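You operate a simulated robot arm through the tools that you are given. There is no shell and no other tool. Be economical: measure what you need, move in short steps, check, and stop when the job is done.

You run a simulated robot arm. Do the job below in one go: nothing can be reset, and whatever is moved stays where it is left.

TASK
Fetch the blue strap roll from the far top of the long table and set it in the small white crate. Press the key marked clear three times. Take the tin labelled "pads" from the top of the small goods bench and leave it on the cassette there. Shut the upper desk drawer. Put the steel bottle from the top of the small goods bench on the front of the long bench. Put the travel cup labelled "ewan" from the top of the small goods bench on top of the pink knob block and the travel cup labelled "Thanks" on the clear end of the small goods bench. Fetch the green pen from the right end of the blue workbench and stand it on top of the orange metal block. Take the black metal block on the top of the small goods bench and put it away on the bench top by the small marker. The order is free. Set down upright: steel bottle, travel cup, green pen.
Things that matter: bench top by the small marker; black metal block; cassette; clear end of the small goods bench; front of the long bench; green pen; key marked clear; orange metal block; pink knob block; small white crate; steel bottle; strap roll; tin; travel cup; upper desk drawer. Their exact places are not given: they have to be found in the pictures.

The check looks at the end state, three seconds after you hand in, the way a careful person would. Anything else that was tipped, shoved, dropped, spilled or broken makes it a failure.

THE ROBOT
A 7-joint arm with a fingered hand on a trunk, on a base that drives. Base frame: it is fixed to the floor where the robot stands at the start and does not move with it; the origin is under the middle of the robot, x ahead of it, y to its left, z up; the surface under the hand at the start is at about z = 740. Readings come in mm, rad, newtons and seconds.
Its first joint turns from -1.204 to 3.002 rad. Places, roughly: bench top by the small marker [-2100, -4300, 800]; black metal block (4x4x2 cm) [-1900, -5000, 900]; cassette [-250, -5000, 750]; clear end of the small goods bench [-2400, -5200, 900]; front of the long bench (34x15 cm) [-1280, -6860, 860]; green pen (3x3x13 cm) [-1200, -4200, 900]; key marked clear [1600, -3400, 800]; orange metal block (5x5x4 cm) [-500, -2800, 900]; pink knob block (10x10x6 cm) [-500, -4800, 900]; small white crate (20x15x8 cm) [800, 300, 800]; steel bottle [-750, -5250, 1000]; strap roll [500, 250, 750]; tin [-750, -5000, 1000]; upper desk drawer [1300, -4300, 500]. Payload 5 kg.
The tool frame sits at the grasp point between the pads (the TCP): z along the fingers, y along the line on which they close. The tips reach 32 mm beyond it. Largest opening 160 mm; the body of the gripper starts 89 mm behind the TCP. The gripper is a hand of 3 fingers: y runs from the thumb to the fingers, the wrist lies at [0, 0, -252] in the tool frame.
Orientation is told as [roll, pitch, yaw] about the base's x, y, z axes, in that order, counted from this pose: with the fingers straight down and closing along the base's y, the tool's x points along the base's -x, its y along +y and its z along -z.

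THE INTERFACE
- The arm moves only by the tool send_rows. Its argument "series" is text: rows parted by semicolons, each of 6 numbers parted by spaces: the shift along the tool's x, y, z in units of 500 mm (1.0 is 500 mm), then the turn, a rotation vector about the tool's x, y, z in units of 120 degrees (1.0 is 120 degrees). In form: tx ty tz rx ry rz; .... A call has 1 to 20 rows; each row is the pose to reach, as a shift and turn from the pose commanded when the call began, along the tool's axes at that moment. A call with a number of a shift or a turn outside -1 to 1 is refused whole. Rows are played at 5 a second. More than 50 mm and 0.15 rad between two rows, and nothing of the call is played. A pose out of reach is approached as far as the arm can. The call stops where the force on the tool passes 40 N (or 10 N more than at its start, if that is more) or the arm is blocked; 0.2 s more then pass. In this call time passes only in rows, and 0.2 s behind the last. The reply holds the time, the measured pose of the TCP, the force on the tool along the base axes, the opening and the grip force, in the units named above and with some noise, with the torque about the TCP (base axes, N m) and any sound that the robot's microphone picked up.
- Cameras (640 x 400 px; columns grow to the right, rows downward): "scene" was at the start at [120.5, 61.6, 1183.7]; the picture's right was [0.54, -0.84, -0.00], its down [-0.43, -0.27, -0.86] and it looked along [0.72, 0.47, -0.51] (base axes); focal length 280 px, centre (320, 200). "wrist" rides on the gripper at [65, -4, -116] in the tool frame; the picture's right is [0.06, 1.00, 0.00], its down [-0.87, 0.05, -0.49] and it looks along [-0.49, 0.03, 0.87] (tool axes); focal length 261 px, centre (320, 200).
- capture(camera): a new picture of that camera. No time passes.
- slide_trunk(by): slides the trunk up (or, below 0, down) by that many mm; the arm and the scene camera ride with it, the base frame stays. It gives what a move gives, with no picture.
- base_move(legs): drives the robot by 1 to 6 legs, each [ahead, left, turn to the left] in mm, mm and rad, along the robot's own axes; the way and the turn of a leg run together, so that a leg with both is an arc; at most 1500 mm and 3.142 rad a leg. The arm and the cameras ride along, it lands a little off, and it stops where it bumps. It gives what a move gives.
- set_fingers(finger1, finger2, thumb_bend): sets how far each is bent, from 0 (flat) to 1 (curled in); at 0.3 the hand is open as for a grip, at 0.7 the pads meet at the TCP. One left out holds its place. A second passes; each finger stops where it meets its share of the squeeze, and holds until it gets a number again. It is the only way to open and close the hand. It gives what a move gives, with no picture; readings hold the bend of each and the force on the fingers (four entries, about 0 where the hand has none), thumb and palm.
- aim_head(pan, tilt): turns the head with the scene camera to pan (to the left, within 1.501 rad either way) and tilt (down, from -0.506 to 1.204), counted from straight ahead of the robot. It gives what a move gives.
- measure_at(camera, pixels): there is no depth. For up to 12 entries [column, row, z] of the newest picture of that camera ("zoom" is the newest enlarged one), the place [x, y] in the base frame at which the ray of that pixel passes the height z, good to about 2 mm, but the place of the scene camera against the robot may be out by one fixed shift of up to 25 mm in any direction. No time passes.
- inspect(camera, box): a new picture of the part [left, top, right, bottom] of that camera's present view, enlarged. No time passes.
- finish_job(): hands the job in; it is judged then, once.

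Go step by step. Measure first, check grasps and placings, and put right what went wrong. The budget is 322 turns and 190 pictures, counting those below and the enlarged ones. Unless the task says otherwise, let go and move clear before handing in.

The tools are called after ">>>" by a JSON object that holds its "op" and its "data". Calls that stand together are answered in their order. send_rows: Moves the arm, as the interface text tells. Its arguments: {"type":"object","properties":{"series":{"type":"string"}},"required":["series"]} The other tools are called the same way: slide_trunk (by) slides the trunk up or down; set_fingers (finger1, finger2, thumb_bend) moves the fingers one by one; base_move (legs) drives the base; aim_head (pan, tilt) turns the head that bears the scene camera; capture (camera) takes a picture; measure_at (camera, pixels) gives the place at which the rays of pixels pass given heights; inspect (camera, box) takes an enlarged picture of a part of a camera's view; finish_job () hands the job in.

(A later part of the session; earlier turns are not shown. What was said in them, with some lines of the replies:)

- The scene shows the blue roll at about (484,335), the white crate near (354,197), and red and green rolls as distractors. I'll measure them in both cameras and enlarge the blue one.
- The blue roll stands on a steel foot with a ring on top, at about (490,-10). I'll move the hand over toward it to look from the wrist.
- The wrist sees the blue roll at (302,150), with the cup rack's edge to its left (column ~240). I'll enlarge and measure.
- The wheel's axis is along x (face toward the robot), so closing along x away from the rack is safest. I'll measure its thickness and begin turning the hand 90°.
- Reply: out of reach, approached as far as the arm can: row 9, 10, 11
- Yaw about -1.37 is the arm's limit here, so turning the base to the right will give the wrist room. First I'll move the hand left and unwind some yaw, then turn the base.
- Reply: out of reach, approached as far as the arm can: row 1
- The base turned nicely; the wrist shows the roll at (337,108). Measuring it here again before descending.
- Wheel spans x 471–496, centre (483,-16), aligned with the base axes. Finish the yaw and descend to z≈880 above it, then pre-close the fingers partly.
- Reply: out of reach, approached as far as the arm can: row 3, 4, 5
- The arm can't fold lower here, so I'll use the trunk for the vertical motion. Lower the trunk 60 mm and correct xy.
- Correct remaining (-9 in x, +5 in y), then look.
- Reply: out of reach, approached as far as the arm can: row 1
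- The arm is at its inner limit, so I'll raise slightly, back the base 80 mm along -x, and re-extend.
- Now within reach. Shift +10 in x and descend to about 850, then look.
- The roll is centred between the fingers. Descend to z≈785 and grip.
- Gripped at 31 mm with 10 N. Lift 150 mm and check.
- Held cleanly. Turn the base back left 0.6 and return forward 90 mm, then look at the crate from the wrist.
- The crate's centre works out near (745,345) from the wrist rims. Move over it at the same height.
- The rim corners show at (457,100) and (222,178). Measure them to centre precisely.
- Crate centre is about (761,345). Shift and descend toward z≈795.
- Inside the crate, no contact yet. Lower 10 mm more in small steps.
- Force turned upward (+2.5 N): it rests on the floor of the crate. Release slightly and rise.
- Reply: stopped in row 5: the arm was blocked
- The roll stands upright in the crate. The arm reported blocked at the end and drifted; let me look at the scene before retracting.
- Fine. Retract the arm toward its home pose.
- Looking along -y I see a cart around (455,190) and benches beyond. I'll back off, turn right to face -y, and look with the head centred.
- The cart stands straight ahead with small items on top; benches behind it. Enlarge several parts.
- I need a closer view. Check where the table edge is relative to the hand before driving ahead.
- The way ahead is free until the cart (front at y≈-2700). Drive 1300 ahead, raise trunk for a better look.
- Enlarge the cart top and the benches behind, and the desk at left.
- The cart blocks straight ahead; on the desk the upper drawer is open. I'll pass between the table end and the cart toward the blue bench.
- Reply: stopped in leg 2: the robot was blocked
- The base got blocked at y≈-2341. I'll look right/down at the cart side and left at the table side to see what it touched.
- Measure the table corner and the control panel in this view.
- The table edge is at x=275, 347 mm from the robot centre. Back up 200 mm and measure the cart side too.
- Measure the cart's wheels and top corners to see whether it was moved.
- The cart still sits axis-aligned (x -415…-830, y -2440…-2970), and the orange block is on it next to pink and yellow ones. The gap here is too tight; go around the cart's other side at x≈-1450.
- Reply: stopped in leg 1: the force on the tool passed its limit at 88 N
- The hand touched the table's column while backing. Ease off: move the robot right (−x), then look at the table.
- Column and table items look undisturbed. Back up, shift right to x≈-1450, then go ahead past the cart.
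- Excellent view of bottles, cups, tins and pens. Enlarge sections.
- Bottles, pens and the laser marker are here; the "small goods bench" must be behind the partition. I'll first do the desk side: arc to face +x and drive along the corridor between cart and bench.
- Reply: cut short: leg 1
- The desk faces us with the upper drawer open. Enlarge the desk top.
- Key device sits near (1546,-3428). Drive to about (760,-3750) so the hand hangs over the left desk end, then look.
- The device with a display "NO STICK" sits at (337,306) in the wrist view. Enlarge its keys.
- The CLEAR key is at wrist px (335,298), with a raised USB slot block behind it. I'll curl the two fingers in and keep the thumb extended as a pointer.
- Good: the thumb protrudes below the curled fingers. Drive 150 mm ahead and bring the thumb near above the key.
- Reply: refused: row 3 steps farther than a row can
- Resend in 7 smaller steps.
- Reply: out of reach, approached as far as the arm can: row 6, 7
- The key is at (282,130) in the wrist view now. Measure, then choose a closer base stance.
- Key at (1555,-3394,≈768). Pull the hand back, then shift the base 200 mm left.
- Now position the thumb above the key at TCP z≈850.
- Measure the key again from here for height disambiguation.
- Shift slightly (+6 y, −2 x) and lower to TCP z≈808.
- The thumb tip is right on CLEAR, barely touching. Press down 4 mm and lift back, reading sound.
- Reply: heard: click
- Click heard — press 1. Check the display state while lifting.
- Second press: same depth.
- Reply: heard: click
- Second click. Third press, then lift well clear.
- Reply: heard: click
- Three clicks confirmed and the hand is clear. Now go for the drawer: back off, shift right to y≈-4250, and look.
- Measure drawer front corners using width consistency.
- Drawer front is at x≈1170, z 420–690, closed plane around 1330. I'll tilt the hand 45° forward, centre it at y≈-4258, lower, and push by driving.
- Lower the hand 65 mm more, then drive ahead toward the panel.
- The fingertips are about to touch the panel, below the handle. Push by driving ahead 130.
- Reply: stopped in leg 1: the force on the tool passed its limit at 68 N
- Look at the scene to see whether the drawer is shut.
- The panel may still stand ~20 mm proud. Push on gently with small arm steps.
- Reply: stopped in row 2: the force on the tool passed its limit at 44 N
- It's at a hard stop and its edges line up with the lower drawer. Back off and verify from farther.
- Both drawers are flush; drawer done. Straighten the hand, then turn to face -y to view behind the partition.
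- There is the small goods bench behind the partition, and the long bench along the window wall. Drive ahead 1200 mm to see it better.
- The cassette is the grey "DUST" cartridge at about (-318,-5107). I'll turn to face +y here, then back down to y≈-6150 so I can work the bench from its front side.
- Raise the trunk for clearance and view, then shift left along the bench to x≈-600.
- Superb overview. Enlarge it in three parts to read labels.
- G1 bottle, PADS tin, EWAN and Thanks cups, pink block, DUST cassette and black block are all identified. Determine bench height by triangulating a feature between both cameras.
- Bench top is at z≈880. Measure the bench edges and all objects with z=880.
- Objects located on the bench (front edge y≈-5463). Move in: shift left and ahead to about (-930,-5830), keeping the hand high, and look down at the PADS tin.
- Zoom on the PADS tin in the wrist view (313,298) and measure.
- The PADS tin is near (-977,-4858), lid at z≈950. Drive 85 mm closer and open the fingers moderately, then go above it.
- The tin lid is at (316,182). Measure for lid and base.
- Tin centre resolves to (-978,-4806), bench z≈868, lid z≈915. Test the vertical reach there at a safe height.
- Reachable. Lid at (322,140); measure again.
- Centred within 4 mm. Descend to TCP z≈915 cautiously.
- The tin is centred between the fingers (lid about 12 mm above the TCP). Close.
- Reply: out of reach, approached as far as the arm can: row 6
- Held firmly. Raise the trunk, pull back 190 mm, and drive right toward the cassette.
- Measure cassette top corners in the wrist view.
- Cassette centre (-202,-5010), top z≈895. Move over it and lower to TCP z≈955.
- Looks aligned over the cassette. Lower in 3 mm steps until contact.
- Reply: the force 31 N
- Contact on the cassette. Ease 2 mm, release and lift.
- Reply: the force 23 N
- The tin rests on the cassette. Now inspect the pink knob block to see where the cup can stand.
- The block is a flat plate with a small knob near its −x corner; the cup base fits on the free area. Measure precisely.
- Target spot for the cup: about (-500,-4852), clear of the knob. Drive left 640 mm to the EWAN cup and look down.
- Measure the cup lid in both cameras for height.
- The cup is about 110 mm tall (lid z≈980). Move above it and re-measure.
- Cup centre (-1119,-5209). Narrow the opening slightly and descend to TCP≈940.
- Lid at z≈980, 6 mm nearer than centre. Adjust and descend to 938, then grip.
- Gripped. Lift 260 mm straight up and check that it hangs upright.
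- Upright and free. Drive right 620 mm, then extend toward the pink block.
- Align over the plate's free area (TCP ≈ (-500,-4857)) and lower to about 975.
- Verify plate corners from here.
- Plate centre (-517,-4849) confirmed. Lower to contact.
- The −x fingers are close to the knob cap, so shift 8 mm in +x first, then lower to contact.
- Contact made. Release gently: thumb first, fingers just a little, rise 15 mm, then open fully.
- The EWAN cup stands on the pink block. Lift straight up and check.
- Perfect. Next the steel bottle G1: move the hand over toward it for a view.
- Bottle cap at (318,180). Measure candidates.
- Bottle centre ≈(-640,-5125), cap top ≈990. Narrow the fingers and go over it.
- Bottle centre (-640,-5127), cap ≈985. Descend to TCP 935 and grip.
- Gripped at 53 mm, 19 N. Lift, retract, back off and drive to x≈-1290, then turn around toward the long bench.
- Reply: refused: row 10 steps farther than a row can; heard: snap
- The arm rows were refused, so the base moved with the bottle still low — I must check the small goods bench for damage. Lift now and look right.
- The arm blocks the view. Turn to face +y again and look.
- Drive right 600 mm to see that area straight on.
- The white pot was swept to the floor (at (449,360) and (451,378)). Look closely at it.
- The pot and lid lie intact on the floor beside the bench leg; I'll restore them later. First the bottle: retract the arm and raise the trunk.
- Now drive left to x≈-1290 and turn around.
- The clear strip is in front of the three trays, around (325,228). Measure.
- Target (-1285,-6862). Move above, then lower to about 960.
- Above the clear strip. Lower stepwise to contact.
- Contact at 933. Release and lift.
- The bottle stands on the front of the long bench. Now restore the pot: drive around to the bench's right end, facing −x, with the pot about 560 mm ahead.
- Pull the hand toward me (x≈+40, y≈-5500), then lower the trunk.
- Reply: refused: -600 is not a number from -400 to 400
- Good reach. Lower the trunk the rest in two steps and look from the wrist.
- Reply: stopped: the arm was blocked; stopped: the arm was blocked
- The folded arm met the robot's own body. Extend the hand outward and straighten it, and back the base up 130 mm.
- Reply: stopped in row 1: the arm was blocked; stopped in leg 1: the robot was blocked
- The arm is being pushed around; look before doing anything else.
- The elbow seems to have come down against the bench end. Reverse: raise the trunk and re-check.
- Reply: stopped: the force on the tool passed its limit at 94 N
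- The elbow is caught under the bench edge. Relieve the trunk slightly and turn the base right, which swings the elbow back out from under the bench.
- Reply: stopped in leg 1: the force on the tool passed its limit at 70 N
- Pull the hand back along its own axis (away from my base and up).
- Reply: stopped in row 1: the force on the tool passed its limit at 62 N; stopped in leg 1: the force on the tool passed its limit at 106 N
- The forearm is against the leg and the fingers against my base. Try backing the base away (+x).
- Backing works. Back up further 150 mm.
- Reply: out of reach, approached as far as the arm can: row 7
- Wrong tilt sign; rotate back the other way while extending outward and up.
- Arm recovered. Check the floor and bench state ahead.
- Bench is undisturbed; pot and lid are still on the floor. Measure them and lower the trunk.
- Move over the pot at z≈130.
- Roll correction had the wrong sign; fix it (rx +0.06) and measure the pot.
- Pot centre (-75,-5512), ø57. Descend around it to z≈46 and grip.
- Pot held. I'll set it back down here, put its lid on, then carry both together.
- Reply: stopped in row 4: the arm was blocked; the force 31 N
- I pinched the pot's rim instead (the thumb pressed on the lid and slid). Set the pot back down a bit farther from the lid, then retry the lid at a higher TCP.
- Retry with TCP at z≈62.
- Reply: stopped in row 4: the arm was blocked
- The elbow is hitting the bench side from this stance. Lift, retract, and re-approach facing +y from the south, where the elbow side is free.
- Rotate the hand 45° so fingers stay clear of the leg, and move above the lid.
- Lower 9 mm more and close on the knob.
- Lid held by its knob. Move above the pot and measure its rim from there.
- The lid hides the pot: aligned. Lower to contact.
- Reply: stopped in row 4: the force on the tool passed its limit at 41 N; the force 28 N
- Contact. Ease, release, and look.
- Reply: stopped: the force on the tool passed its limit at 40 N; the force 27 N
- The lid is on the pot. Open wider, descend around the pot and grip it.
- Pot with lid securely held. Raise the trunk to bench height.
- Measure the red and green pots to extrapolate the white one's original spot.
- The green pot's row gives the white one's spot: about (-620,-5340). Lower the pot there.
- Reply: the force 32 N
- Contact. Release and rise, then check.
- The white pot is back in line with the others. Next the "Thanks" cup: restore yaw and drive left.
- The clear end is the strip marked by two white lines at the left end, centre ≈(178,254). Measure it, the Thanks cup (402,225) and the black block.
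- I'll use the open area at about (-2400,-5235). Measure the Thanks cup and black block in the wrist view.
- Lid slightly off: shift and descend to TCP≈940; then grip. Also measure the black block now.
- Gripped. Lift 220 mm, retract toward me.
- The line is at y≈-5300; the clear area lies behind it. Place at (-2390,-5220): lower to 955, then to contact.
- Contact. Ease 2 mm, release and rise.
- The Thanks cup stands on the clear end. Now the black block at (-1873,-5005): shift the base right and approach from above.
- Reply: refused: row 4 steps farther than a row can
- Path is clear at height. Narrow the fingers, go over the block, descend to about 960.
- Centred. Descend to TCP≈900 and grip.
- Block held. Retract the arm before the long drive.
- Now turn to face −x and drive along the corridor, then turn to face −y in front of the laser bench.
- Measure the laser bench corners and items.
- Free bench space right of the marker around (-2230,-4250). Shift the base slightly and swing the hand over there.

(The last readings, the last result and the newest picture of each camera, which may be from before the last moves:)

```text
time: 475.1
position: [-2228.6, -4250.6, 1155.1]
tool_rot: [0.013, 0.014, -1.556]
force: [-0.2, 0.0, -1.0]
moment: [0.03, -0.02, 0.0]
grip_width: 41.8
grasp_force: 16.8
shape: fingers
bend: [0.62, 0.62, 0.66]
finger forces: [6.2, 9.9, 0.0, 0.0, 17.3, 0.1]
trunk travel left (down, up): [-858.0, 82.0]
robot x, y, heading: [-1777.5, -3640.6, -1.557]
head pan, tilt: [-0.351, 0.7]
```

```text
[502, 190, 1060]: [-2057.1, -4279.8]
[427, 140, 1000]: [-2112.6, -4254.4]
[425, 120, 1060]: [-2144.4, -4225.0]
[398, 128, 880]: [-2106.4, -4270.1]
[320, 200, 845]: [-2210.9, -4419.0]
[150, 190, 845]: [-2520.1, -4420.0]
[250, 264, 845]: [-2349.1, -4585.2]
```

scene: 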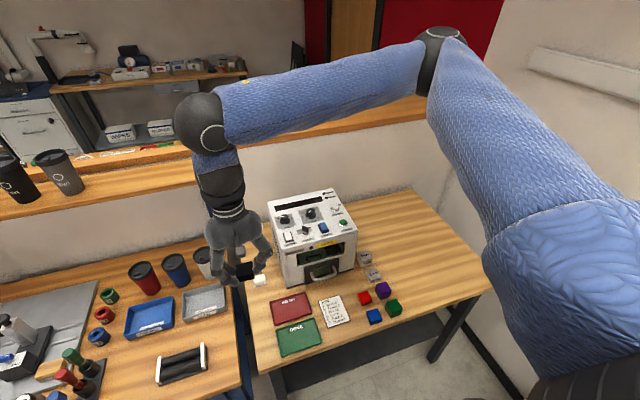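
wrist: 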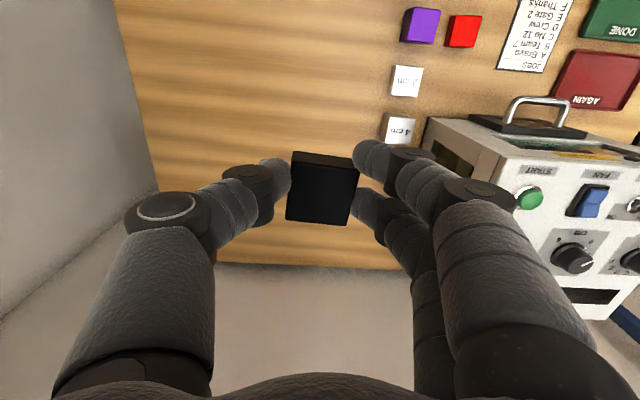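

Clear below. Shift 20 mm away from the machine and lower.

>>> {"op": "send_rows", "data": {"series": "0 -0.04 0.05 0 0 0;0 -0.04 0.14 0 0 0;0 -0.04 0.23 0 0 0;0 -0.04 0.32 0 0 0;0 -0.04 0.41 0 0 0;0 -0.04 0.46 0 0 0;0 -0.04 0.48 0 0 0"}}

>>> {"op": "send_rows", "data": {"series": "0 0 0.01 0 0 0;0 0 0.02 0 0 0;0 0 0.028 0 0 0;0 0 0.036 0 0 0"}}

```text
time: 476.7
position: [-2245.0, -4249.4, 915.6]
tool_rot: [0.013, 0.012, -1.558]
force: [0.0, -0.3, -1.6]
moment: [0.03, 0.01, 0.0]
grip_width: 41.8
grasp_force: 16.7
shape: fingers
bend: [0.62, 0.62, 0.66]
finger forces: [6.1, 10.0, 0.0, 0.0, 17.0, 0.0]
trunk travel left (down, up): [-858.0, 82.0]
robot x, y, heading: [-1777.2, -3638.2, -1.564]
head pan, tilt: [-0.351, 0.7]
```

```text
time: 477.7
position: [-2244.1, -4247.8, 897.6]
tool_rot: [0.015, 0.014, -1.557]
force: [0.1, 0.2, -1.6]
moment: [0.04, 0.02, -0.01]
grip_width: 41.7
grasp_force: 17.0
shape: fingers
bend: [0.62, 0.62, 0.66]
finger forces: [6.2, 9.9, 0.0, 0.0, 16.9, 0.1]
trunk travel left (down, up): [-858.0, 82.0]
robot x, y, heading: [-1777.2, -3639.6, -1.561]
head pan, tilt: [-0.351, 0.7]
```

>>> {"op": "send_rows", "data": {"series": "0 0 0.006 0 0 0;0 0 0.012 0 0 0;0 0 0.018 0 0 0;0 0 0.024 0 0 0;0 0 0.03 0 0 0;0 0 0.036 0 0 0"}}

```text
time: 479.1
position: [-2245.2, -4246.9, 880.4]
tool_rot: [0.014, 0.011, -1.56]
force: [-0.5, 0.2, -1.2]
moment: [-0.01, 0.01, 0.0]
grip_width: 41.9
grasp_force: 17.0
shape: fingers
bend: [0.62, 0.62, 0.66]
finger forces: [6.2, 9.9, 0.0, 0.0, 16.8, 0.0]
trunk travel left (down, up): [-858.0, 82.0]
robot x, y, heading: [-1778.9, -3637.8, -1.554]
head pan, tilt: [-0.351, 0.7]
```

>>> {"op": "send_rows", "data": {"series": "0 0 0.006 0 0 0;0 0 0.012 0 0 0;0 0 0.018 0 0 0;0 0 0.024 0 0 0;0 0 0.03 0 0 0;0 0 0.036 0 0 0;0 0 0.042 0 0 0;0 0 0.048 0 0 0"}}

```text
time: 480.9
position: [-2245.1, -4245.3, 857.2]
tool_rot: [0.014, 0.014, -1.556]
force: [0.9, -0.6, -1.1]
moment: [0.02, -0.03, -0.01]
grip_width: 41.9
grasp_force: 16.9
shape: fingers
bend: [0.62, 0.62, 0.66]
finger forces: [6.2, 9.9, 0.0, 0.0, 16.8, 0.0]
trunk travel left (down, up): [-858.0, 82.0]
robot x, y, heading: [-1778.8, -3636.9, -1.56]
head pan, tilt: [-0.351, 0.7]
```

>>> {"op": "inspect", "data": {"camera": "scene", "box": [300, 180, 500, 330]}}

```text
2.67 times, centred on (400, 255) of scene
```

zoom: 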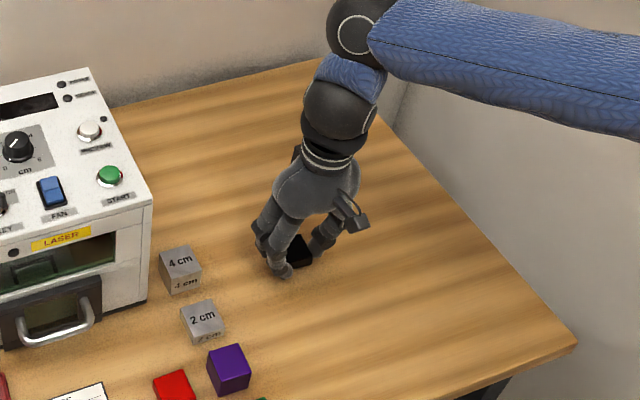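

Almost down. Continue in 2–3 mm steps.

>>> {"op": "send_rows", "data": {"series": "0 0 0.005 0 0 0;0 0 0.01 0 0 0;0 0 0.015 0 0 0;0 0 0.02 0 0 0;0 0 0.025 0 0 0;0 0 0.03 0 0 0"}}

```text
time: 482.3
position: [-2243.8, -4245.6, 842.1]
tool_rot: [0.015, 0.014, -1.559]
force: [-0.2, -0.5, -0.9]
moment: [-0.03, -0.07, 0.02]
grip_width: 42.0
grasp_force: 16.3
shape: fingers
bend: [0.62, 0.62, 0.66]
finger forces: [6.1, 9.9, 0.1, 0.0, 16.9, 0.0]
trunk travel left (down, up): [-858.0, 82.0]
robot x, y, heading: [-1780.3, -3640.4, -1.555]
head pan, tilt: [-0.351, 0.7]
```

>>> {"op": "send_rows", "data": {"series": "0 0 0.005 0 0 0;0 0 0.01 0 0 0;0 0 0.015 0 0 0;0 0 0.02 0 0 0;0 0 0.025 0 0 0;0 0 0.03 0 0 0;0 0 0.035 0 0 0;0 0 0.04 0 0 0"}}

```text
time: 483.3
position: [-2246.1, -4246.5, 837.4]
tool_rot: [0.014, 0.009, -1.557]
force: [1.2, 10.0, 29.1]
moment: [0.14, -0.26, 0.12]
grip_width: 41.1
grasp_force: 25.9
shape: fingers
bend: [0.64, 0.64, 0.67]
finger forces: [11.9, 16.8, 0.0, 0.0, 22.8, 0.0]
trunk travel left (down, up): [-858.0, 82.0]
robot x, y, heading: [-1775.7, -3638.5, -1.558]
head pan, tilt: [-0.351, 0.7]
stopped in row 4: the force on the tool passed its limit at 44 N (the readings are from after the stop); the commanded pose is now the measured one
```

Contact (bench at ≈800). Ease, release and rise.

>>> {"op": "send_rows", "data": {"series": "0 0 -0.005 0 0 0"}}

>>> {"op": "set_fingers", "data": {"finger1": 0.54, "finger2": 0.54, "thumb_bend": 0.56}}

>>> {"op": "send_rows", "data": {"series": "0 0 -0.04 0 0 0;0 0 -0.12 0 0 0;0 0 -0.21 0 0 0;0 0 -0.3 0 0 0;0 0 -0.39 0 0 0;0 0 -0.48 0 0 0;0 0 -0.57 0 0 0;0 0 -0.63 0 0 0"}}

>>> {"op": "inspect", "data": {"camera": "scene", "box": [300, 180, 500, 330]}}

```text
time: 483.7
position: [-2243.7, -4247.1, 838.0]
tool_rot: [0.012, 0.01, -1.558]
force: [-0.3, 2.2, 15.1]
moment: [-0.04, -0.11, 0.06]
grip_width: 41.1
grasp_force: 20.1
shape: fingers
bend: [0.64, 0.64, 0.67]
finger forces: [8.3, 12.2, 0.1, 0.1, 19.1, 0.1]
trunk travel left (down, up): [-858.0, 82.0]
robot x, y, heading: [-1776.7, -3640.0, -1.56]
head pan, tilt: [-0.351, 0.7]
```

```text
time: 484.7
position: [-2244.5, -4247.9, 839.7]
tool_rot: [0.011, 0.007, -1.559]
force: [1.4, -2.7, 37.4]
moment: [-0.21, 0.0, 0.01]
grip_width: 53.6
grasp_force: 19.0
shape: fingers
bend: [0.56, 0.57, 0.6]
finger forces: [7.4, 9.4, 0.0, 0.0, 20.7, 0.0]
trunk travel left (down, up): [-858.0, 82.0]
robot x, y, heading: [-1769.6, -3637.5, -1.553]
head pan, tilt: [-0.351, 0.7]
```

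```text
time: 486.7
position: [-2250.2, -4202.2, 1083.1]
tool_rot: [0.012, 0.148, -1.559]
force: [0.9, 0.7, 0.1]
moment: [-0.02, 0.04, -0.01]
grip_width: 66.8
grasp_force: 0.0
shape: fingers
bend: [0.54, 0.54, 0.56]
finger forces: [0.1, 0.0, 0.0, 0.0, 0.1, 0.0]
trunk travel left (down, up): [-858.0, 82.0]
robot x, y, heading: [-1778.4, -3638.1, -1.555]
head pan, tilt: [-0.351, 0.7]
stopped in row 8: the arm was blocked; the commanded pose is now the measured one
```

```text
2.67 times, centred on (400, 255) of scene
```

zoom: 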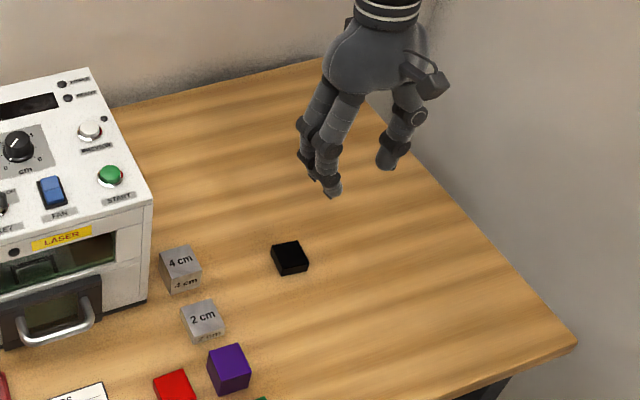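

The block is in place. Pull the hand back toward me, then swing it left.

>>> {"op": "send_rows", "data": {"series": "0.07 0 0 0 -0.02 0;0.14 0 0 0 -0.045 0;0.21 0 0 0 -0.07 0;0.21 0.08 0 0 -0.07 0;0.21 0.17 0 0 -0.07 0;0.21 0.26 0 0 -0.07 0;0.21 0.35 0 0 -0.07 0;0.21 0.44 0 0 -0.07 0;0.21 0.53 0 0 -0.07 0;0.21 0.62 0 0 -0.07 0;0.21 0.71 0 0 -0.07 0;0.21 0.8 0 0 -0.07 0;0.21 0.89 0 0 -0.07 0;0.21 0.97 0 0 -0.07 0"}}

```text
time: 489.7
position: [-1765.3, -4095.4, 1104.8]
tool_rot: [0.012, 0.001, -1.561]
force: [0.9, -1.5, -0.9]
moment: [0.03, 0.07, -0.01]
grip_width: 67.1
grasp_force: 0.1
shape: fingers
bend: [0.54, 0.54, 0.56]
finger forces: [0.0, 0.1, 0.0, 0.0, 0.0, 0.1]
out of reach, approached as far as the arm can: row 7, 8, 9, 10
trunk travel left (down, up): [-858.0, 82.0]
robot x, y, heading: [-1777.9, -3637.3, -1.557]
head pan, tilt: [-0.351, 0.7]
```

Drive left to x≈-1280 and look at the pens with the wrist.

>>> {"op": "base_move", "data": {"legs": [[0, 480, 0]]}}

>>> {"op": "capture", "data": {"camera": "wrist"}}

```text
time: 492.5
position: [-1302.7, -4086.9, 1106.0]
tool_rot: [0.013, 0.001, -1.564]
force: [0.3, 0.6, 0.0]
moment: [-0.01, -0.02, 0.04]
grip_width: 66.7
grasp_force: 0.1
shape: fingers
bend: [0.54, 0.54, 0.56]
finger forces: [0.0, 0.0, 0.0, 0.0, 0.1, 0.0]
trunk travel left (down, up): [-858.0, 82.0]
robot x, y, heading: [-1306.9, -3632.8, -1.561]
head pan, tilt: [-0.351, 0.7]
```

```text
19 pictures are left
```

wrist: 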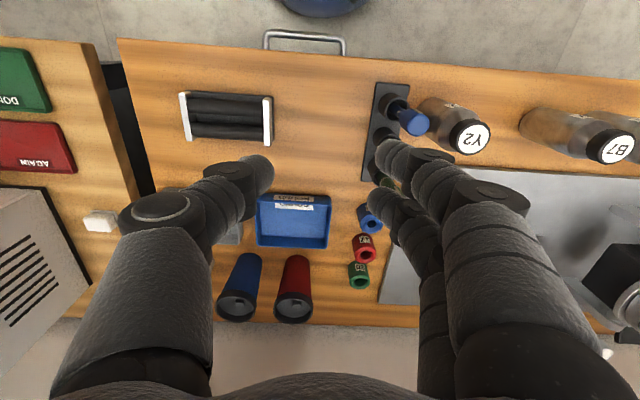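

Move 150 mm further left for a clear view of the pen stand.

>>> {"op": "base_move", "data": {"legs": [[0, 130, 0]]}}

>>> {"op": "capture", "data": {"camera": "wrist"}}

```text
time: 493.8
position: [-1172.1, -4085.8, 1105.6]
tool_rot: [0.013, 0.004, -1.562]
force: [-0.3, -0.1, 1.3]
moment: [0.03, 0.02, -0.01]
grip_width: 67.0
grasp_force: 0.2
shape: fingers
bend: [0.54, 0.54, 0.56]
finger forces: [0.0, 0.1, 0.0, 0.1, 0.1, 0.0]
trunk travel left (down, up): [-858.0, 82.0]
robot x, y, heading: [-1181.2, -3633.3, -1.558]
head pan, tilt: [-0.351, 0.7]
```

```text
18 pictures are left
```

wrist: 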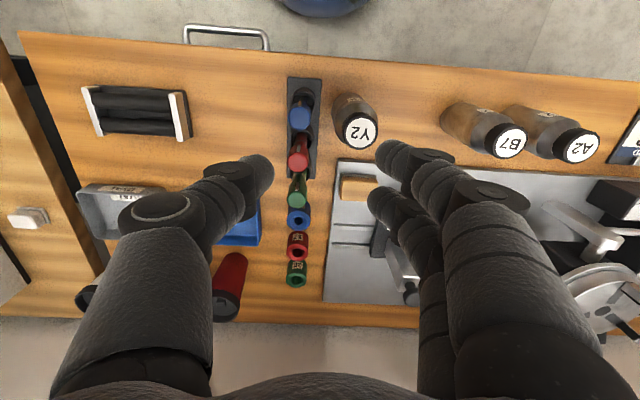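

>>> {"op": "inspect", "data": {"camera": "wrist", "box": [255, 70, 385, 220]}}

>>> {"op": "measure_at", "data": {"camera": "wrist", "pixels": [[301, 122, 940], [299, 164, 940], [297, 203, 940], [297, 203, 960], [297, 203, 920], [303, 85, 805], [305, 180, 805]]}}

```text
2.67 times, centred on (320, 145) of wrist
```

zoom: 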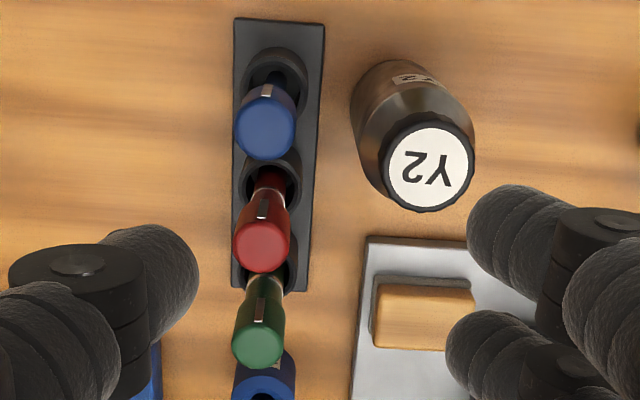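

```text
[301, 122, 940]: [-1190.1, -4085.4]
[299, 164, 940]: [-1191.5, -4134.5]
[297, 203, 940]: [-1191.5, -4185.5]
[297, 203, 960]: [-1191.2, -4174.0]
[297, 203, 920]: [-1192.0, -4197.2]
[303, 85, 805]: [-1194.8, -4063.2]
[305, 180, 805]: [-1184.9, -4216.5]
```

Pens are spaced 50 mm; the green one is at (-1191,-4190), top ≈933. Go above it (biased 4 mm away from red) and descend to about 960 first.

>>> {"op": "send_rows", "data": {"series": "-0.07 -0.013 0 0 0 0;-0.14 -0.026 0 0 0 0;-0.214 -0.038 0 0 0 0;-0.214 -0.038 0.09 0 0 0;-0.214 -0.038 0.18 0 0 0;-0.214 -0.038 0.26 0 0 0"}}

>>> {"op": "capture", "data": {"camera": "wrist"}}

```text
time: 495.2
position: [-1190.5, -4192.9, 975.1]
tool_rot: [0.015, 0.002, -1.565]
force: [0.3, 0.4, 0.0]
moment: [0.01, -0.02, 0.0]
grip_width: 67.1
grasp_force: 0.0
shape: fingers
bend: [0.54, 0.54, 0.56]
finger forces: [0.0, 0.0, 0.0, 0.0, 0.0, 0.1]
trunk travel left (down, up): [-858.0, 82.0]
robot x, y, heading: [-1185.1, -3632.5, -1.557]
head pan, tilt: [-0.351, 0.7]
```

```text
16 pictures are left
```

wrist: 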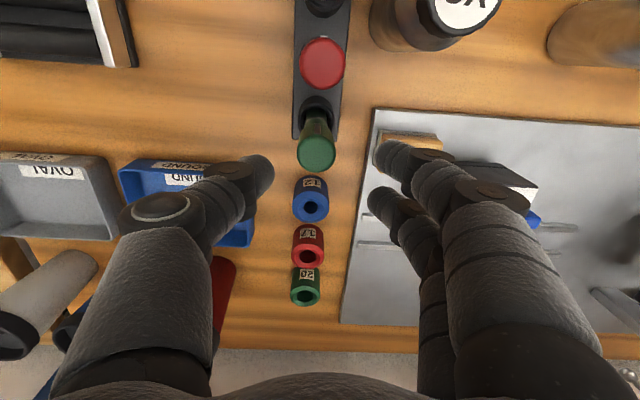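

>>> {"op": "measure_at", "data": {"camera": "wrist", "pixels": [[316, 153, 932], [322, 64, 932], [317, 112, 845]]}}

```text
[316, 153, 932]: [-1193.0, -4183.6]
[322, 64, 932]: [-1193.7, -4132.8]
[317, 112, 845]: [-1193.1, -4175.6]
```

Adjust 7 mm and descend to TCP≈908, then grip the cap.

>>> {"op": "send_rows", "data": {"series": "0.013 -0.005 0.04 0 0 0;0.013 -0.005 0.09 0 0 0;0.013 -0.005 0.134 0 0 0"}}

>>> {"op": "set_fingers", "data": {"finger1": 0.75, "finger2": 0.75, "thumb_bend": 0.75}}

>>> {"op": "capture", "data": {"camera": "wrist"}}

```text
time: 496.0
position: [-1191.2, -4186.6, 907.7]
tool_rot: [0.013, 0.001, -1.562]
force: [0.2, -0.1, 0.3]
moment: [-0.01, 0.01, -0.01]
grip_width: 66.9
grasp_force: 0.1
shape: fingers
bend: [0.54, 0.54, 0.56]
finger forces: [0.0, 0.0, 0.0, 0.0, 0.1, 0.0]
trunk travel left (down, up): [-858.0, 82.0]
robot x, y, heading: [-1177.1, -3630.8, -1.56]
head pan, tilt: [-0.351, 0.7]
```

```text
time: 497.0
position: [-1191.4, -4186.9, 906.7]
tool_rot: [0.012, 0.004, -1.563]
force: [-0.8, 1.1, 0.0]
moment: [0.06, 0.04, -0.02]
grip_width: 19.5
grasp_force: 14.1
shape: fingers
bend: [0.69, 0.73, 0.7]
finger forces: [9.6, 5.3, 0.0, 0.0, 13.3, 0.0]
trunk travel left (down, up): [-858.0, 82.0]
robot x, y, heading: [-1180.3, -3631.2, -1.557]
head pan, tilt: [-0.351, 0.7]
```

```text
15 pictures are left
```

wrist: 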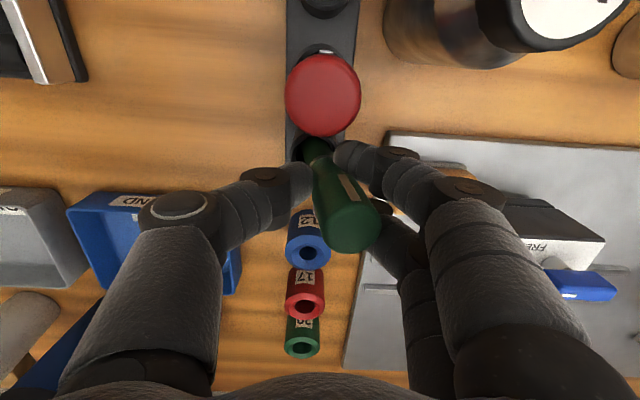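

Gripped with slight tilt. Lift straight up 220 mm and look.

>>> {"op": "send_rows", "data": {"series": "0 0 -0.03 0 0 0;0 0 -0.08 0 0 0;0 0 -0.16 0 0 0;0 0 -0.25 0 0 0;0 0 -0.34 0 0 0;0 0 -0.43 0 0 0"}}

>>> {"op": "aim_head", "data": {"pan": 0.0, "tilt": 0.45}}

>>> {"op": "inspect", "data": {"camera": "scene", "box": [240, 120, 400, 400]}}

```text
time: 498.4
position: [-1192.5, -4183.7, 1123.7]
tool_rot: [0.012, 0.0, -1.56]
force: [-0.4, 0.0, -0.4]
moment: [-0.03, -0.05, 0.01]
grip_width: 19.3
grasp_force: 13.5
shape: fingers
bend: [0.69, 0.74, 0.7]
finger forces: [9.7, 5.4, 0.0, 0.1, 12.5, 0.0]
trunk travel left (down, up): [-858.0, 82.0]
robot x, y, heading: [-1181.5, -3629.4, -1.559]
head pan, tilt: [-0.351, 0.7]
```

```text
time: 499.2
position: [-1192.4, -4186.2, 1122.9]
tool_rot: [0.011, 0.001, -1.563]
force: [0.5, -0.1, 0.1]
moment: [-0.01, -0.02, 0.0]
grip_width: 19.6
grasp_force: 13.9
shape: fingers
bend: [0.69, 0.74, 0.7]
finger forces: [9.6, 5.3, 0.0, 0.0, 12.5, 0.0]
trunk travel left (down, up): [-858.0, 82.0]
robot x, y, heading: [-1178.8, -3629.6, -1.558]
head pan, tilt: [0.0, 0.45]
```

```text
1.43 times, centred on (320, 260) of scene
```

zoom: 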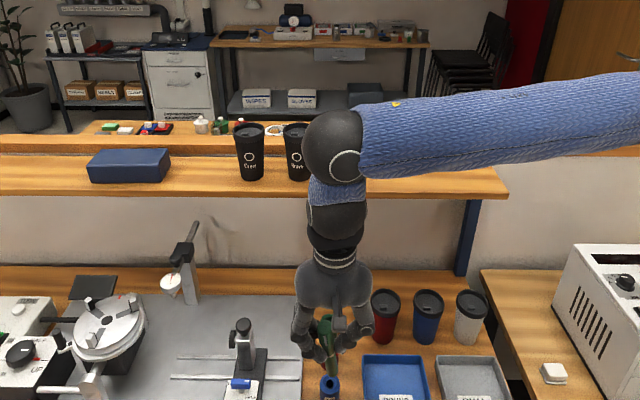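

The pen's bottom leans about 8–10° toward −x. Get a wrist view to quantify the tilt.

>>> {"op": "inspect", "data": {"camera": "wrist", "box": [260, 110, 420, 260]}}

>>> {"op": "inspect", "data": {"camera": "scene", "box": [290, 300, 370, 400]}}

```text
2.67 times, centred on (340, 185) of wrist
```

zoom: 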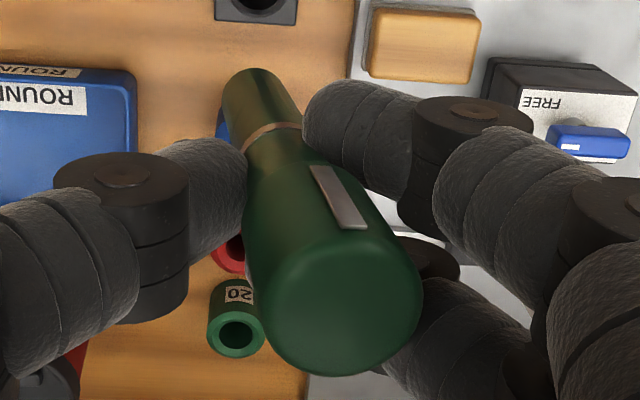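

```text
4.00 times, centred on (330, 350) of scene
```

zoom: 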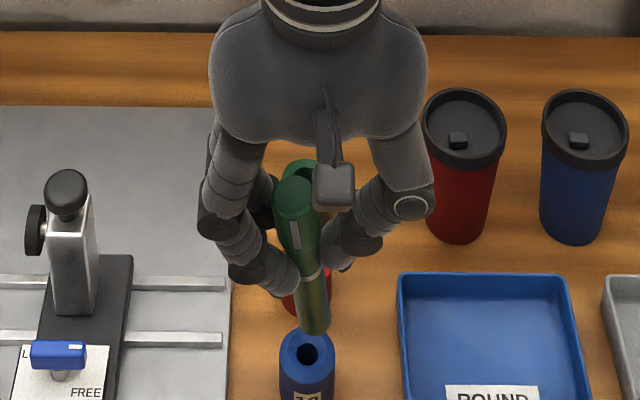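

Correct the tilt in the hand (≈0.1 rad), then turn around and drive to the cart's north side.

>>> {"op": "send_rows", "data": {"series": "0.05 0 0 -0.025 0.008 0;0.1 0 0 -0.05 0.016 0"}}

>>> {"op": "base_move", "data": {"legs": [[0, 0, 1.565], [0, 0, 1.565], [0, -620, 0]]}}

>>> {"op": "aim_head", "data": {"pan": 0.0, "tilt": 0.7}}

>>> {"op": "capture", "data": {"camera": "scene"}}

```text
time: 499.8
position: [-1192.3, -4135.7, 1122.9]
tool_rot: [0.12, 0.034, -1.558]
force: [0.3, -0.1, -0.3]
moment: [0.02, 0.01, 0.01]
grip_width: 19.4
grasp_force: 13.3
shape: fingers
bend: [0.69, 0.74, 0.7]
finger forces: [9.7, 5.3, 0.0, 0.0, 12.5, 0.0]
trunk travel left (down, up): [-858.0, 82.0]
robot x, y, heading: [-1179.9, -3632.2, -1.555]
head pan, tilt: [0.0, 0.45]
```

```text
time: 510.9
position: [-533.7, -3136.2, 1122.3]
tool_rot: [0.12, 0.037, 1.557]
force: [0.5, 0.1, -0.2]
moment: [0.02, 0.02, -0.01]
grip_width: 19.3
grasp_force: 12.0
shape: fingers
bend: [0.69, 0.74, 0.7]
finger forces: [8.2, 4.5, 0.1, 0.0, 11.6, 0.1]
trunk travel left (down, up): [-858.0, 82.0]
robot x, y, heading: [-555.6, -3638.1, 1.563]
head pan, tilt: [0.0, 0.45]
```

```text
time: 511.6
position: [-533.1, -3136.7, 1122.4]
tool_rot: [0.117, 0.035, 1.558]
force: [0.6, 0.6, -0.5]
moment: [-0.01, 0.0, 0.03]
grip_width: 19.0
grasp_force: 12.6
shape: fingers
bend: [0.69, 0.74, 0.7]
finger forces: [8.2, 4.5, 0.1, 0.1, 11.7, 0.0]
trunk travel left (down, up): [-858.0, 82.0]
robot x, y, heading: [-558.1, -3638.4, 1.559]
head pan, tilt: [0.0, 0.7]
```

```text
11 pictures are left
```

scene: 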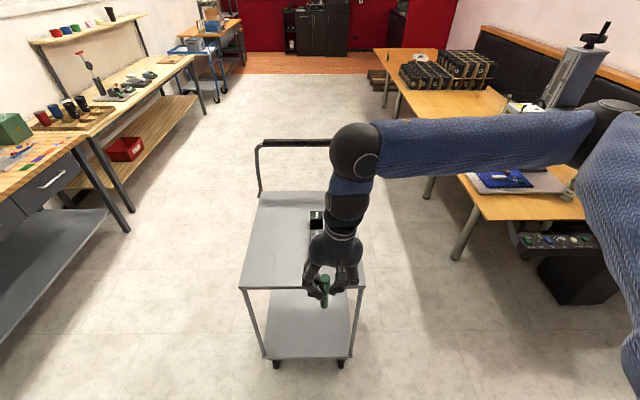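

The hand hides the blocks; use the wrist camera.

>>> {"op": "capture", "data": {"camera": "wrist"}}

```text
10 pictures are left
```

wrist: 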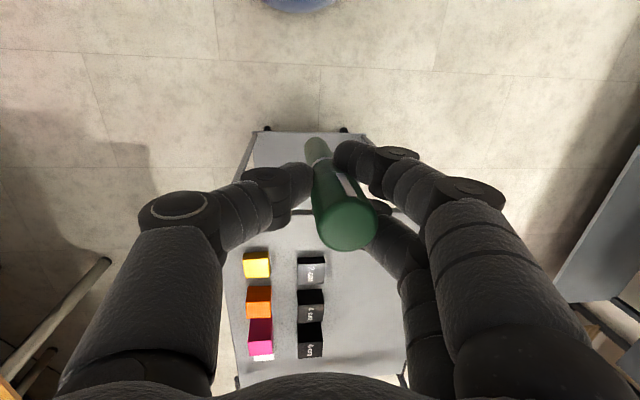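

>>> {"op": "inspect", "data": {"camera": "wrist", "box": [220, 235, 340, 365]}}

```text
3.08 times, centred on (280, 300) of wrist
```

zoom: 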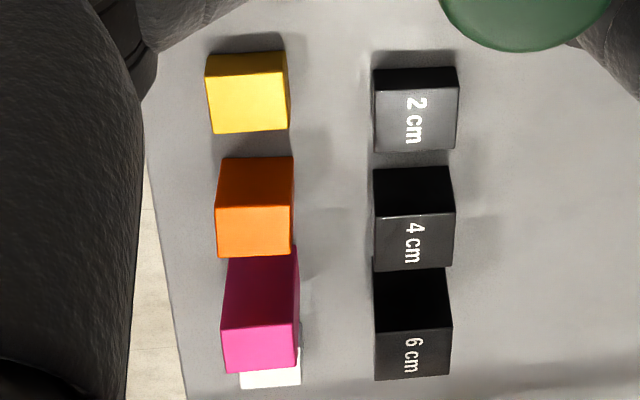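

Find the height at which the orange top's width equals 50 mm.

>>> {"op": "measure_at", "data": {"camera": "wrist", "pixels": [[246.2, 302.3, 880], [270.6, 301.6, 880], [246.2, 302.3, 840], [270.6, 301.6, 840], [258.6, 310, 880], [258.6, 310, 840], [258.6, 310, 860], [258.6, 318.5, 860], [258.6, 302, 860]]}}

```text
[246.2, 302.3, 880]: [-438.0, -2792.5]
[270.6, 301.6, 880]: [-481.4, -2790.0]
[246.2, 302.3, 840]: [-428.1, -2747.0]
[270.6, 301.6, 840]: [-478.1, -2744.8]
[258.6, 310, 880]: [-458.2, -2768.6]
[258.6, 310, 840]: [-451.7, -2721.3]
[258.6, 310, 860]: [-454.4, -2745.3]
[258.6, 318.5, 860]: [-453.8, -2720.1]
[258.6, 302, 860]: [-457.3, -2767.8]
```

Orange top is at z≈842, centre near (-452,-2723). Drive ahead 180 and extend the arm above it at safe height.

>>> {"op": "base_move", "data": {"legs": [[180, 0, 0]]}}

>>> {"op": "send_rows", "data": {"series": "-0.078 -0.024 0 0 0 0;-0.156 -0.048 0 0 0 0;-0.234 -0.072 0 0 0 0;-0.312 -0.096 0.02 0 0 0;-0.38 -0.12 0.06 0 0 0;-0.43 -0.146 0.11 0 0 0"}}

>>> {"op": "capture", "data": {"camera": "wrist"}}

```text
time: 513.2
position: [-530.8, -2952.0, 1121.3]
tool_rot: [0.118, 0.034, 1.555]
force: [0.4, 0.2, -0.8]
moment: [-0.04, -0.01, 0.02]
grip_width: 19.3
grasp_force: 12.2
shape: fingers
bend: [0.69, 0.74, 0.7]
finger forces: [8.2, 4.5, 0.0, 0.1, 11.6, 0.1]
trunk travel left (down, up): [-858.0, 82.0]
robot x, y, heading: [-556.5, -3457.8, 1.558]
head pan, tilt: [0.0, 0.7]
```

```text
time: 514.6
position: [-460.2, -2738.8, 1051.9]
tool_rot: [0.119, 0.034, 1.558]
force: [0.8, -0.2, -1.0]
moment: [-0.07, 0.03, 0.04]
grip_width: 19.0
grasp_force: 11.8
shape: fingers
bend: [0.69, 0.74, 0.7]
finger forces: [8.4, 4.5, 0.1, 0.0, 11.5, 0.1]
trunk travel left (down, up): [-858.0, 82.0]
robot x, y, heading: [-555.2, -3461.7, 1.557]
head pan, tilt: [0.0, 0.7]
```

```text
8 pictures are left
```

wrist: 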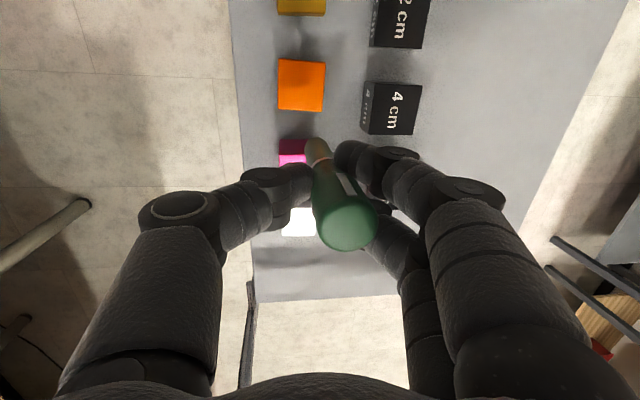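

Orange top centre at (302,85). Measure.

>>> {"op": "measure_at", "data": {"camera": "wrist", "pixels": [[302, 86, 842], [280, 86, 842], [326, 86, 842], [302, 62, 842], [302, 110, 842], [316, 146, 948]]}}

```text
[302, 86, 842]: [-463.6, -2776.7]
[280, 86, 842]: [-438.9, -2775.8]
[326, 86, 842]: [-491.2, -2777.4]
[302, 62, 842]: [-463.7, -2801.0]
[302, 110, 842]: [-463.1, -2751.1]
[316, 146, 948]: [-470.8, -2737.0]
```

Orange centre (-464,-2776). Align the pen tip over it and descend to leave ~40 mm.

>>> {"op": "send_rows", "data": {"series": "0.04 -0.01 0.02 0 0 0;0.076 -0.018 0.05 0 0 0;0.074 -0.027 0.123 0 0 0"}}

>>> {"op": "inspect", "data": {"camera": "scene", "box": [270, 150, 450, 330]}}

```text
time: 515.4
position: [-458.4, -2780.3, 989.1]
tool_rot: [0.118, 0.035, 1.558]
force: [0.7, 0.9, -0.4]
moment: [-0.02, 0.0, 0.02]
grip_width: 19.2
grasp_force: 12.2
shape: fingers
bend: [0.69, 0.74, 0.7]
finger forces: [8.6, 4.4, 0.0, 0.0, 11.3, 0.1]
trunk travel left (down, up): [-858.0, 82.0]
robot x, y, heading: [-553.7, -3455.3, 1.561]
head pan, tilt: [0.0, 0.7]
```

```text
2.22 times, centred on (360, 240) of scene
```

zoom: 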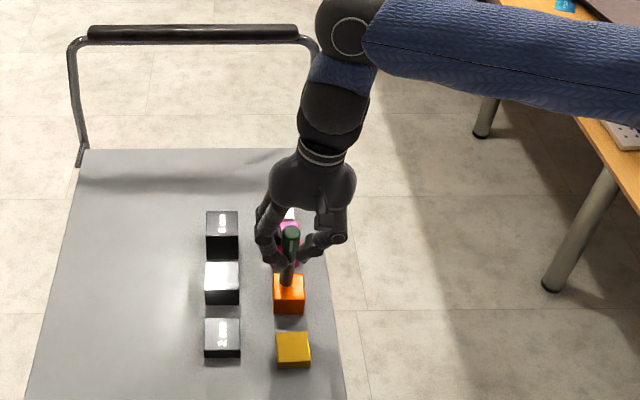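

The pen looks vertical. Compare pen bottom and block top in this same zoom.

>>> {"op": "measure_at", "data": {"camera": "zoom", "pixels": [[287, 285, 885], [287, 285, 878], [276, 276, 842], [302, 275, 842], [304, 300, 842], [275, 300, 842], [289, 288, 842]]}}

>>> {"op": "inspect", "data": {"camera": "scene", "box": [320, 235, 380, 285]}}

```text
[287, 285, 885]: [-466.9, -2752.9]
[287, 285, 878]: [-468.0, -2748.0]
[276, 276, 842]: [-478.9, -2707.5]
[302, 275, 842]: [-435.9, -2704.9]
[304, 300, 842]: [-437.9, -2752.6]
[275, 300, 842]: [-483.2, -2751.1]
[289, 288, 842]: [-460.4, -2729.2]
```

```text
8.00 times, centred on (350, 260) of scene
```

zoom: 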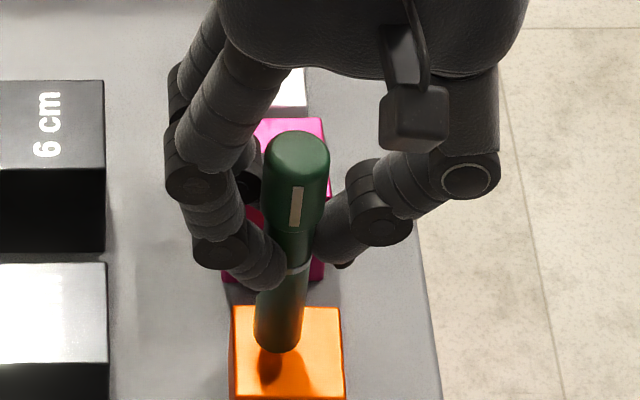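

Shift +6 mm in y and +5 mm in x, lower 22 mm, and compare again closer to contact.

>>> {"op": "send_rows", "data": {"series": "-0.012 -0.011 0 0 0 0;-0.0135 -0.0165 0.044 0 0 0"}}

>>> {"op": "inspect", "data": {"camera": "scene", "box": [320, 245, 380, 295]}}

```text
time: 516.0
position: [-450.6, -2774.9, 968.9]
tool_rot: [0.119, 0.033, 1.559]
force: [-0.9, 0.7, 14.3]
moment: [-0.08, 0.17, -0.03]
grip_width: 15.5
grasp_force: 13.0
shape: fingers
bend: [0.71, 0.75, 0.73]
finger forces: [10.3, 5.9, 0.1, 0.1, 11.4, 0.0]
trunk travel left (down, up): [-858.0, 82.0]
robot x, y, heading: [-553.0, -3458.7, 1.563]
head pan, tilt: [0.0, 0.7]
```

```text
8.00 times, centred on (350, 270) of scene
```

zoom: 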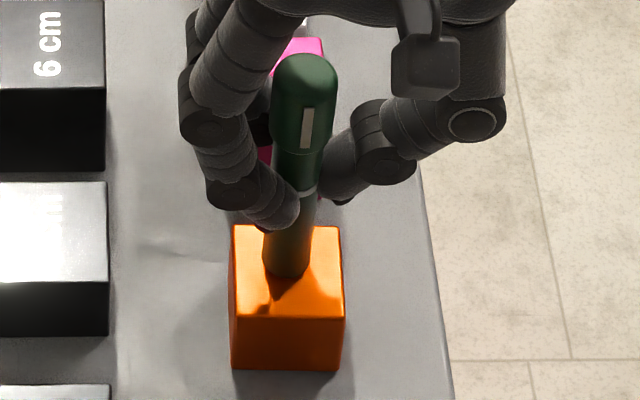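

The pen stands centred on the orange block, vertical, in contact (14 N). Ease 1.5 mm and open gently.

>>> {"op": "send_rows", "data": {"series": "0 0 -0.003 0 0 0"}}

>>> {"op": "set_fingers", "data": {"finger1": 0.62, "finger2": 0.64, "thumb_bend": 0.63}}

>>> {"op": "inspect", "data": {"camera": "scene", "box": [320, 245, 380, 295]}}

```text
time: 516.4
position: [-451.0, -2774.3, 970.0]
tool_rot: [0.117, 0.033, 1.557]
force: [1.4, 0.5, 8.5]
moment: [-0.07, 0.09, 0.02]
grip_width: 15.4
grasp_force: 13.3
shape: fingers
bend: [0.71, 0.75, 0.73]
finger forces: [10.5, 5.6, 0.0, 0.0, 10.9, 0.0]
trunk travel left (down, up): [-858.0, 82.0]
robot x, y, heading: [-554.3, -3454.5, 1.558]
head pan, tilt: [0.0, 0.7]
```

```text
time: 517.4
position: [-451.3, -2775.0, 969.4]
tool_rot: [0.119, 0.034, 1.557]
force: [0.9, 0.2, 3.8]
moment: [-0.03, -0.02, 0.0]
grip_width: 40.2
grasp_force: 5.9
shape: fingers
bend: [0.61, 0.68, 0.63]
finger forces: [5.5, 5.9, 0.0, 0.0, 0.0, 0.0]
trunk travel left (down, up): [-858.0, 82.0]
robot x, y, heading: [-554.7, -3457.3, 1.558]
head pan, tilt: [0.0, 0.7]
```

```text
8.00 times, centred on (350, 270) of scene
```

zoom: 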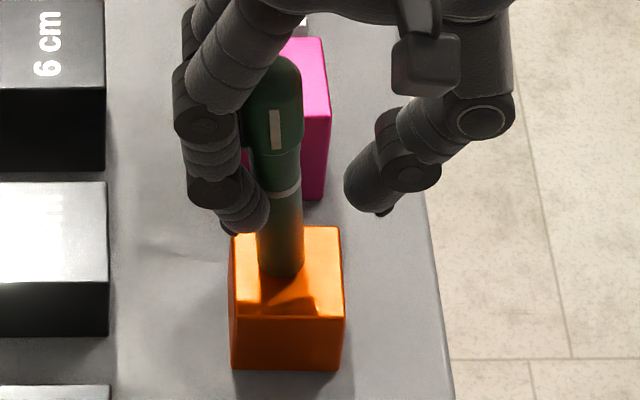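

After opening, the pen leans ≈0.09 rad against the −x fingers. Push it upright by moving the hand 7 mm in +x in small steps and check.

>>> {"op": "send_rows", "data": {"series": "0 -0.004 0 0 0 0;0 -0.008 0 0 0 0;0 -0.011 0 0 0 0;0 -0.014 0 0 0 0"}}

>>> {"op": "inspect", "data": {"camera": "scene", "box": [320, 245, 380, 295]}}

```text
time: 518.4
position: [-444.5, -2774.7, 969.1]
tool_rot: [0.118, 0.034, 1.557]
force: [-0.5, 0.5, 5.4]
moment: [-0.04, 0.17, 0.02]
grip_width: 41.7
grasp_force: 5.6
shape: fingers
bend: [0.6, 0.67, 0.63]
finger forces: [5.6, 6.1, 0.0, 0.0, 0.0, 0.0]
trunk travel left (down, up): [-858.0, 82.0]
robot x, y, heading: [-553.4, -3453.3, 1.56]
head pan, tilt: [0.0, 0.7]
```

```text
8.00 times, centred on (350, 270) of scene
```

zoom: 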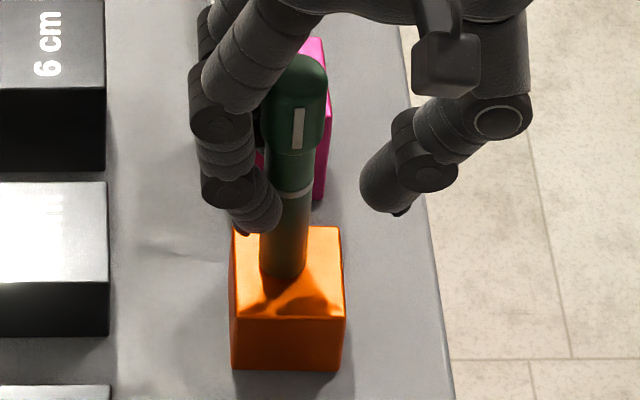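

The pen is upright again but is wedged between the two fingers (5–6 N on each). Pin it with the thumb, then open finger 1 alone to release the wedge.

>>> {"op": "set_fingers", "data": {"thumb_bend": 0.72}}

>>> {"op": "set_fingers", "data": {"finger1": 0.5}}

```text
time: 519.4
position: [-445.2, -2775.0, 968.9]
tool_rot: [0.119, 0.033, 1.556]
force: [-0.3, -0.1, 6.2]
moment: [0.0, 0.15, 0.02]
grip_width: 27.0
grasp_force: 6.2
shape: fingers
bend: [0.61, 0.67, 0.72]
finger forces: [5.5, 6.2, 0.0, 0.0, 0.0, 0.0]
trunk travel left (down, up): [-858.0, 82.0]
robot x, y, heading: [-557.0, -3455.1, 1.565]
head pan, tilt: [0.0, 0.7]
```

```text
time: 520.4
position: [-445.0, -2773.9, 969.2]
tool_rot: [0.115, 0.033, 1.555]
force: [0.1, -1.3, 0.7]
moment: [0.03, 0.0, 0.04]
grip_width: 45.1
grasp_force: 0.0
shape: fingers
bend: [0.5, 0.64, 0.72]
finger forces: [0.1, 0.0, 0.0, 0.0, 0.0, 0.0]
trunk travel left (down, up): [-858.0, 82.0]
robot x, y, heading: [-552.0, -3454.8, 1.562]
head pan, tilt: [0.0, 0.7]
```

Wedge released, no finger forces. Check the pen.

>>> {"op": "inspect", "data": {"camera": "scene", "box": [320, 245, 380, 295]}}

```text
8.00 times, centred on (350, 270) of scene
```

zoom: 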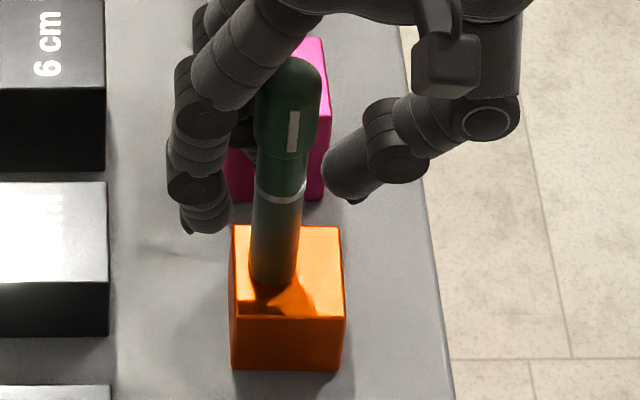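

The pen stands free and vertical on the block. Open the rest outward, then rise strictly vertically.

>>> {"op": "set_fingers", "data": {"finger1": 0.44, "finger2": 0.48, "thumb_bend": 0.5}}

>>> {"op": "send_rows", "data": {"series": "0.0007 0.0024 -0.02 0 0 0;0.002 0.006 -0.05 0 0 0;0.0035 0.012 -0.1 0 0 0;0.006 0.0204 -0.17 0 0 0;0.009 0.03 -0.25 0 0 0;0.0123 0.042 -0.35 0 0 0"}}

```text
time: 521.4
position: [-444.7, -2774.5, 969.3]
tool_rot: [0.12, 0.035, 1.557]
force: [0.2, 0.3, -0.1]
moment: [-0.01, -0.01, 0.01]
grip_width: 98.6
grasp_force: 0.0
shape: fingers
bend: [0.44, 0.48, 0.5]
finger forces: [0.0, 0.1, 0.0, 0.1, 0.0, 0.1]
trunk travel left (down, up): [-858.0, 82.0]
robot x, y, heading: [-558.4, -3457.1, 1.557]
head pan, tilt: [0.0, 0.7]
```

```text
refused: row 6 steps farther than a row can; nothing moved
```

>>> {"op": "send_rows", "data": {"series": "0.0007 0.0024 -0.02 0 0 0;0.002 0.006 -0.05 0 0 0;0.0035 0.012 -0.1 0 0 0;0.006 0.0204 -0.17 0 0 0;0.009 0.03 -0.25 0 0 0;0.0115 0.039 -0.33 0 0 0;0.014 0.048 -0.4 0 0 0"}}

>>> {"op": "capture", "data": {"camera": "scene"}}

```text
time: 523.0
position: [-445.6, -2776.3, 1169.8]
tool_rot: [0.115, 0.032, 1.559]
force: [0.0, -0.1, 0.2]
moment: [0.03, -0.01, -0.03]
grip_width: 98.9
grasp_force: 0.1
shape: fingers
bend: [0.44, 0.48, 0.5]
finger forces: [0.1, 0.0, 0.0, 0.1, 0.0, 0.0]
trunk travel left (down, up): [-858.0, 82.0]
robot x, y, heading: [-556.5, -3455.5, 1.561]
head pan, tilt: [0.0, 0.7]
```

```text
1 pictures are left
```

scene: 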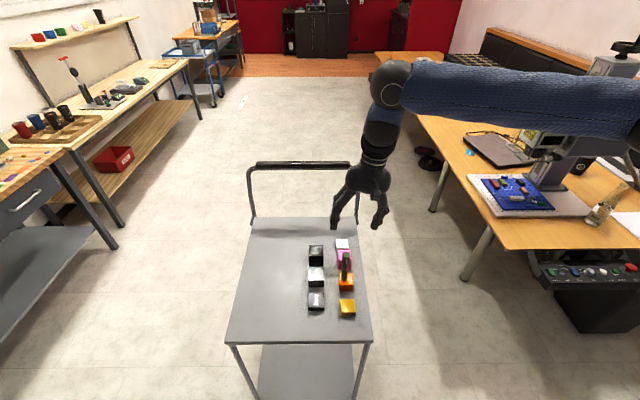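

The pen stands upright on the orange block and the hand is well above it, so I'm handing in.

>>> {"op": "finish_job", "data": {}}

```text
The job is handed in.
```

All eight tasks were carried out and each placement was checked in pictures, but the job may fail the "nothing else disturbed" rule because I knocked over a pot on the way.

- **White pot:** while I carried the steel bottle, the arm lift was refused but the base still drove off. That swept the white lidded pot off the small goods bench onto the floor, and I heard a "snap". I saw no breakage. I put its lid back on and set it back in line with the others; its original spot is estimated from their spacing.
- **Green pot:** it sits about 9 mm forward of its old line, probably nudged in the same accident. I left it.
- **Other contacts:** the hand bumped the column on the long table, and the elbow caught under the end of the small goods bench. Nothing looked moved or tipped afterwards.
- **Clear end:** I put the "Thanks" cup in the open area behind the two white lines at the left end, not between them. That is my reading of "clear end".
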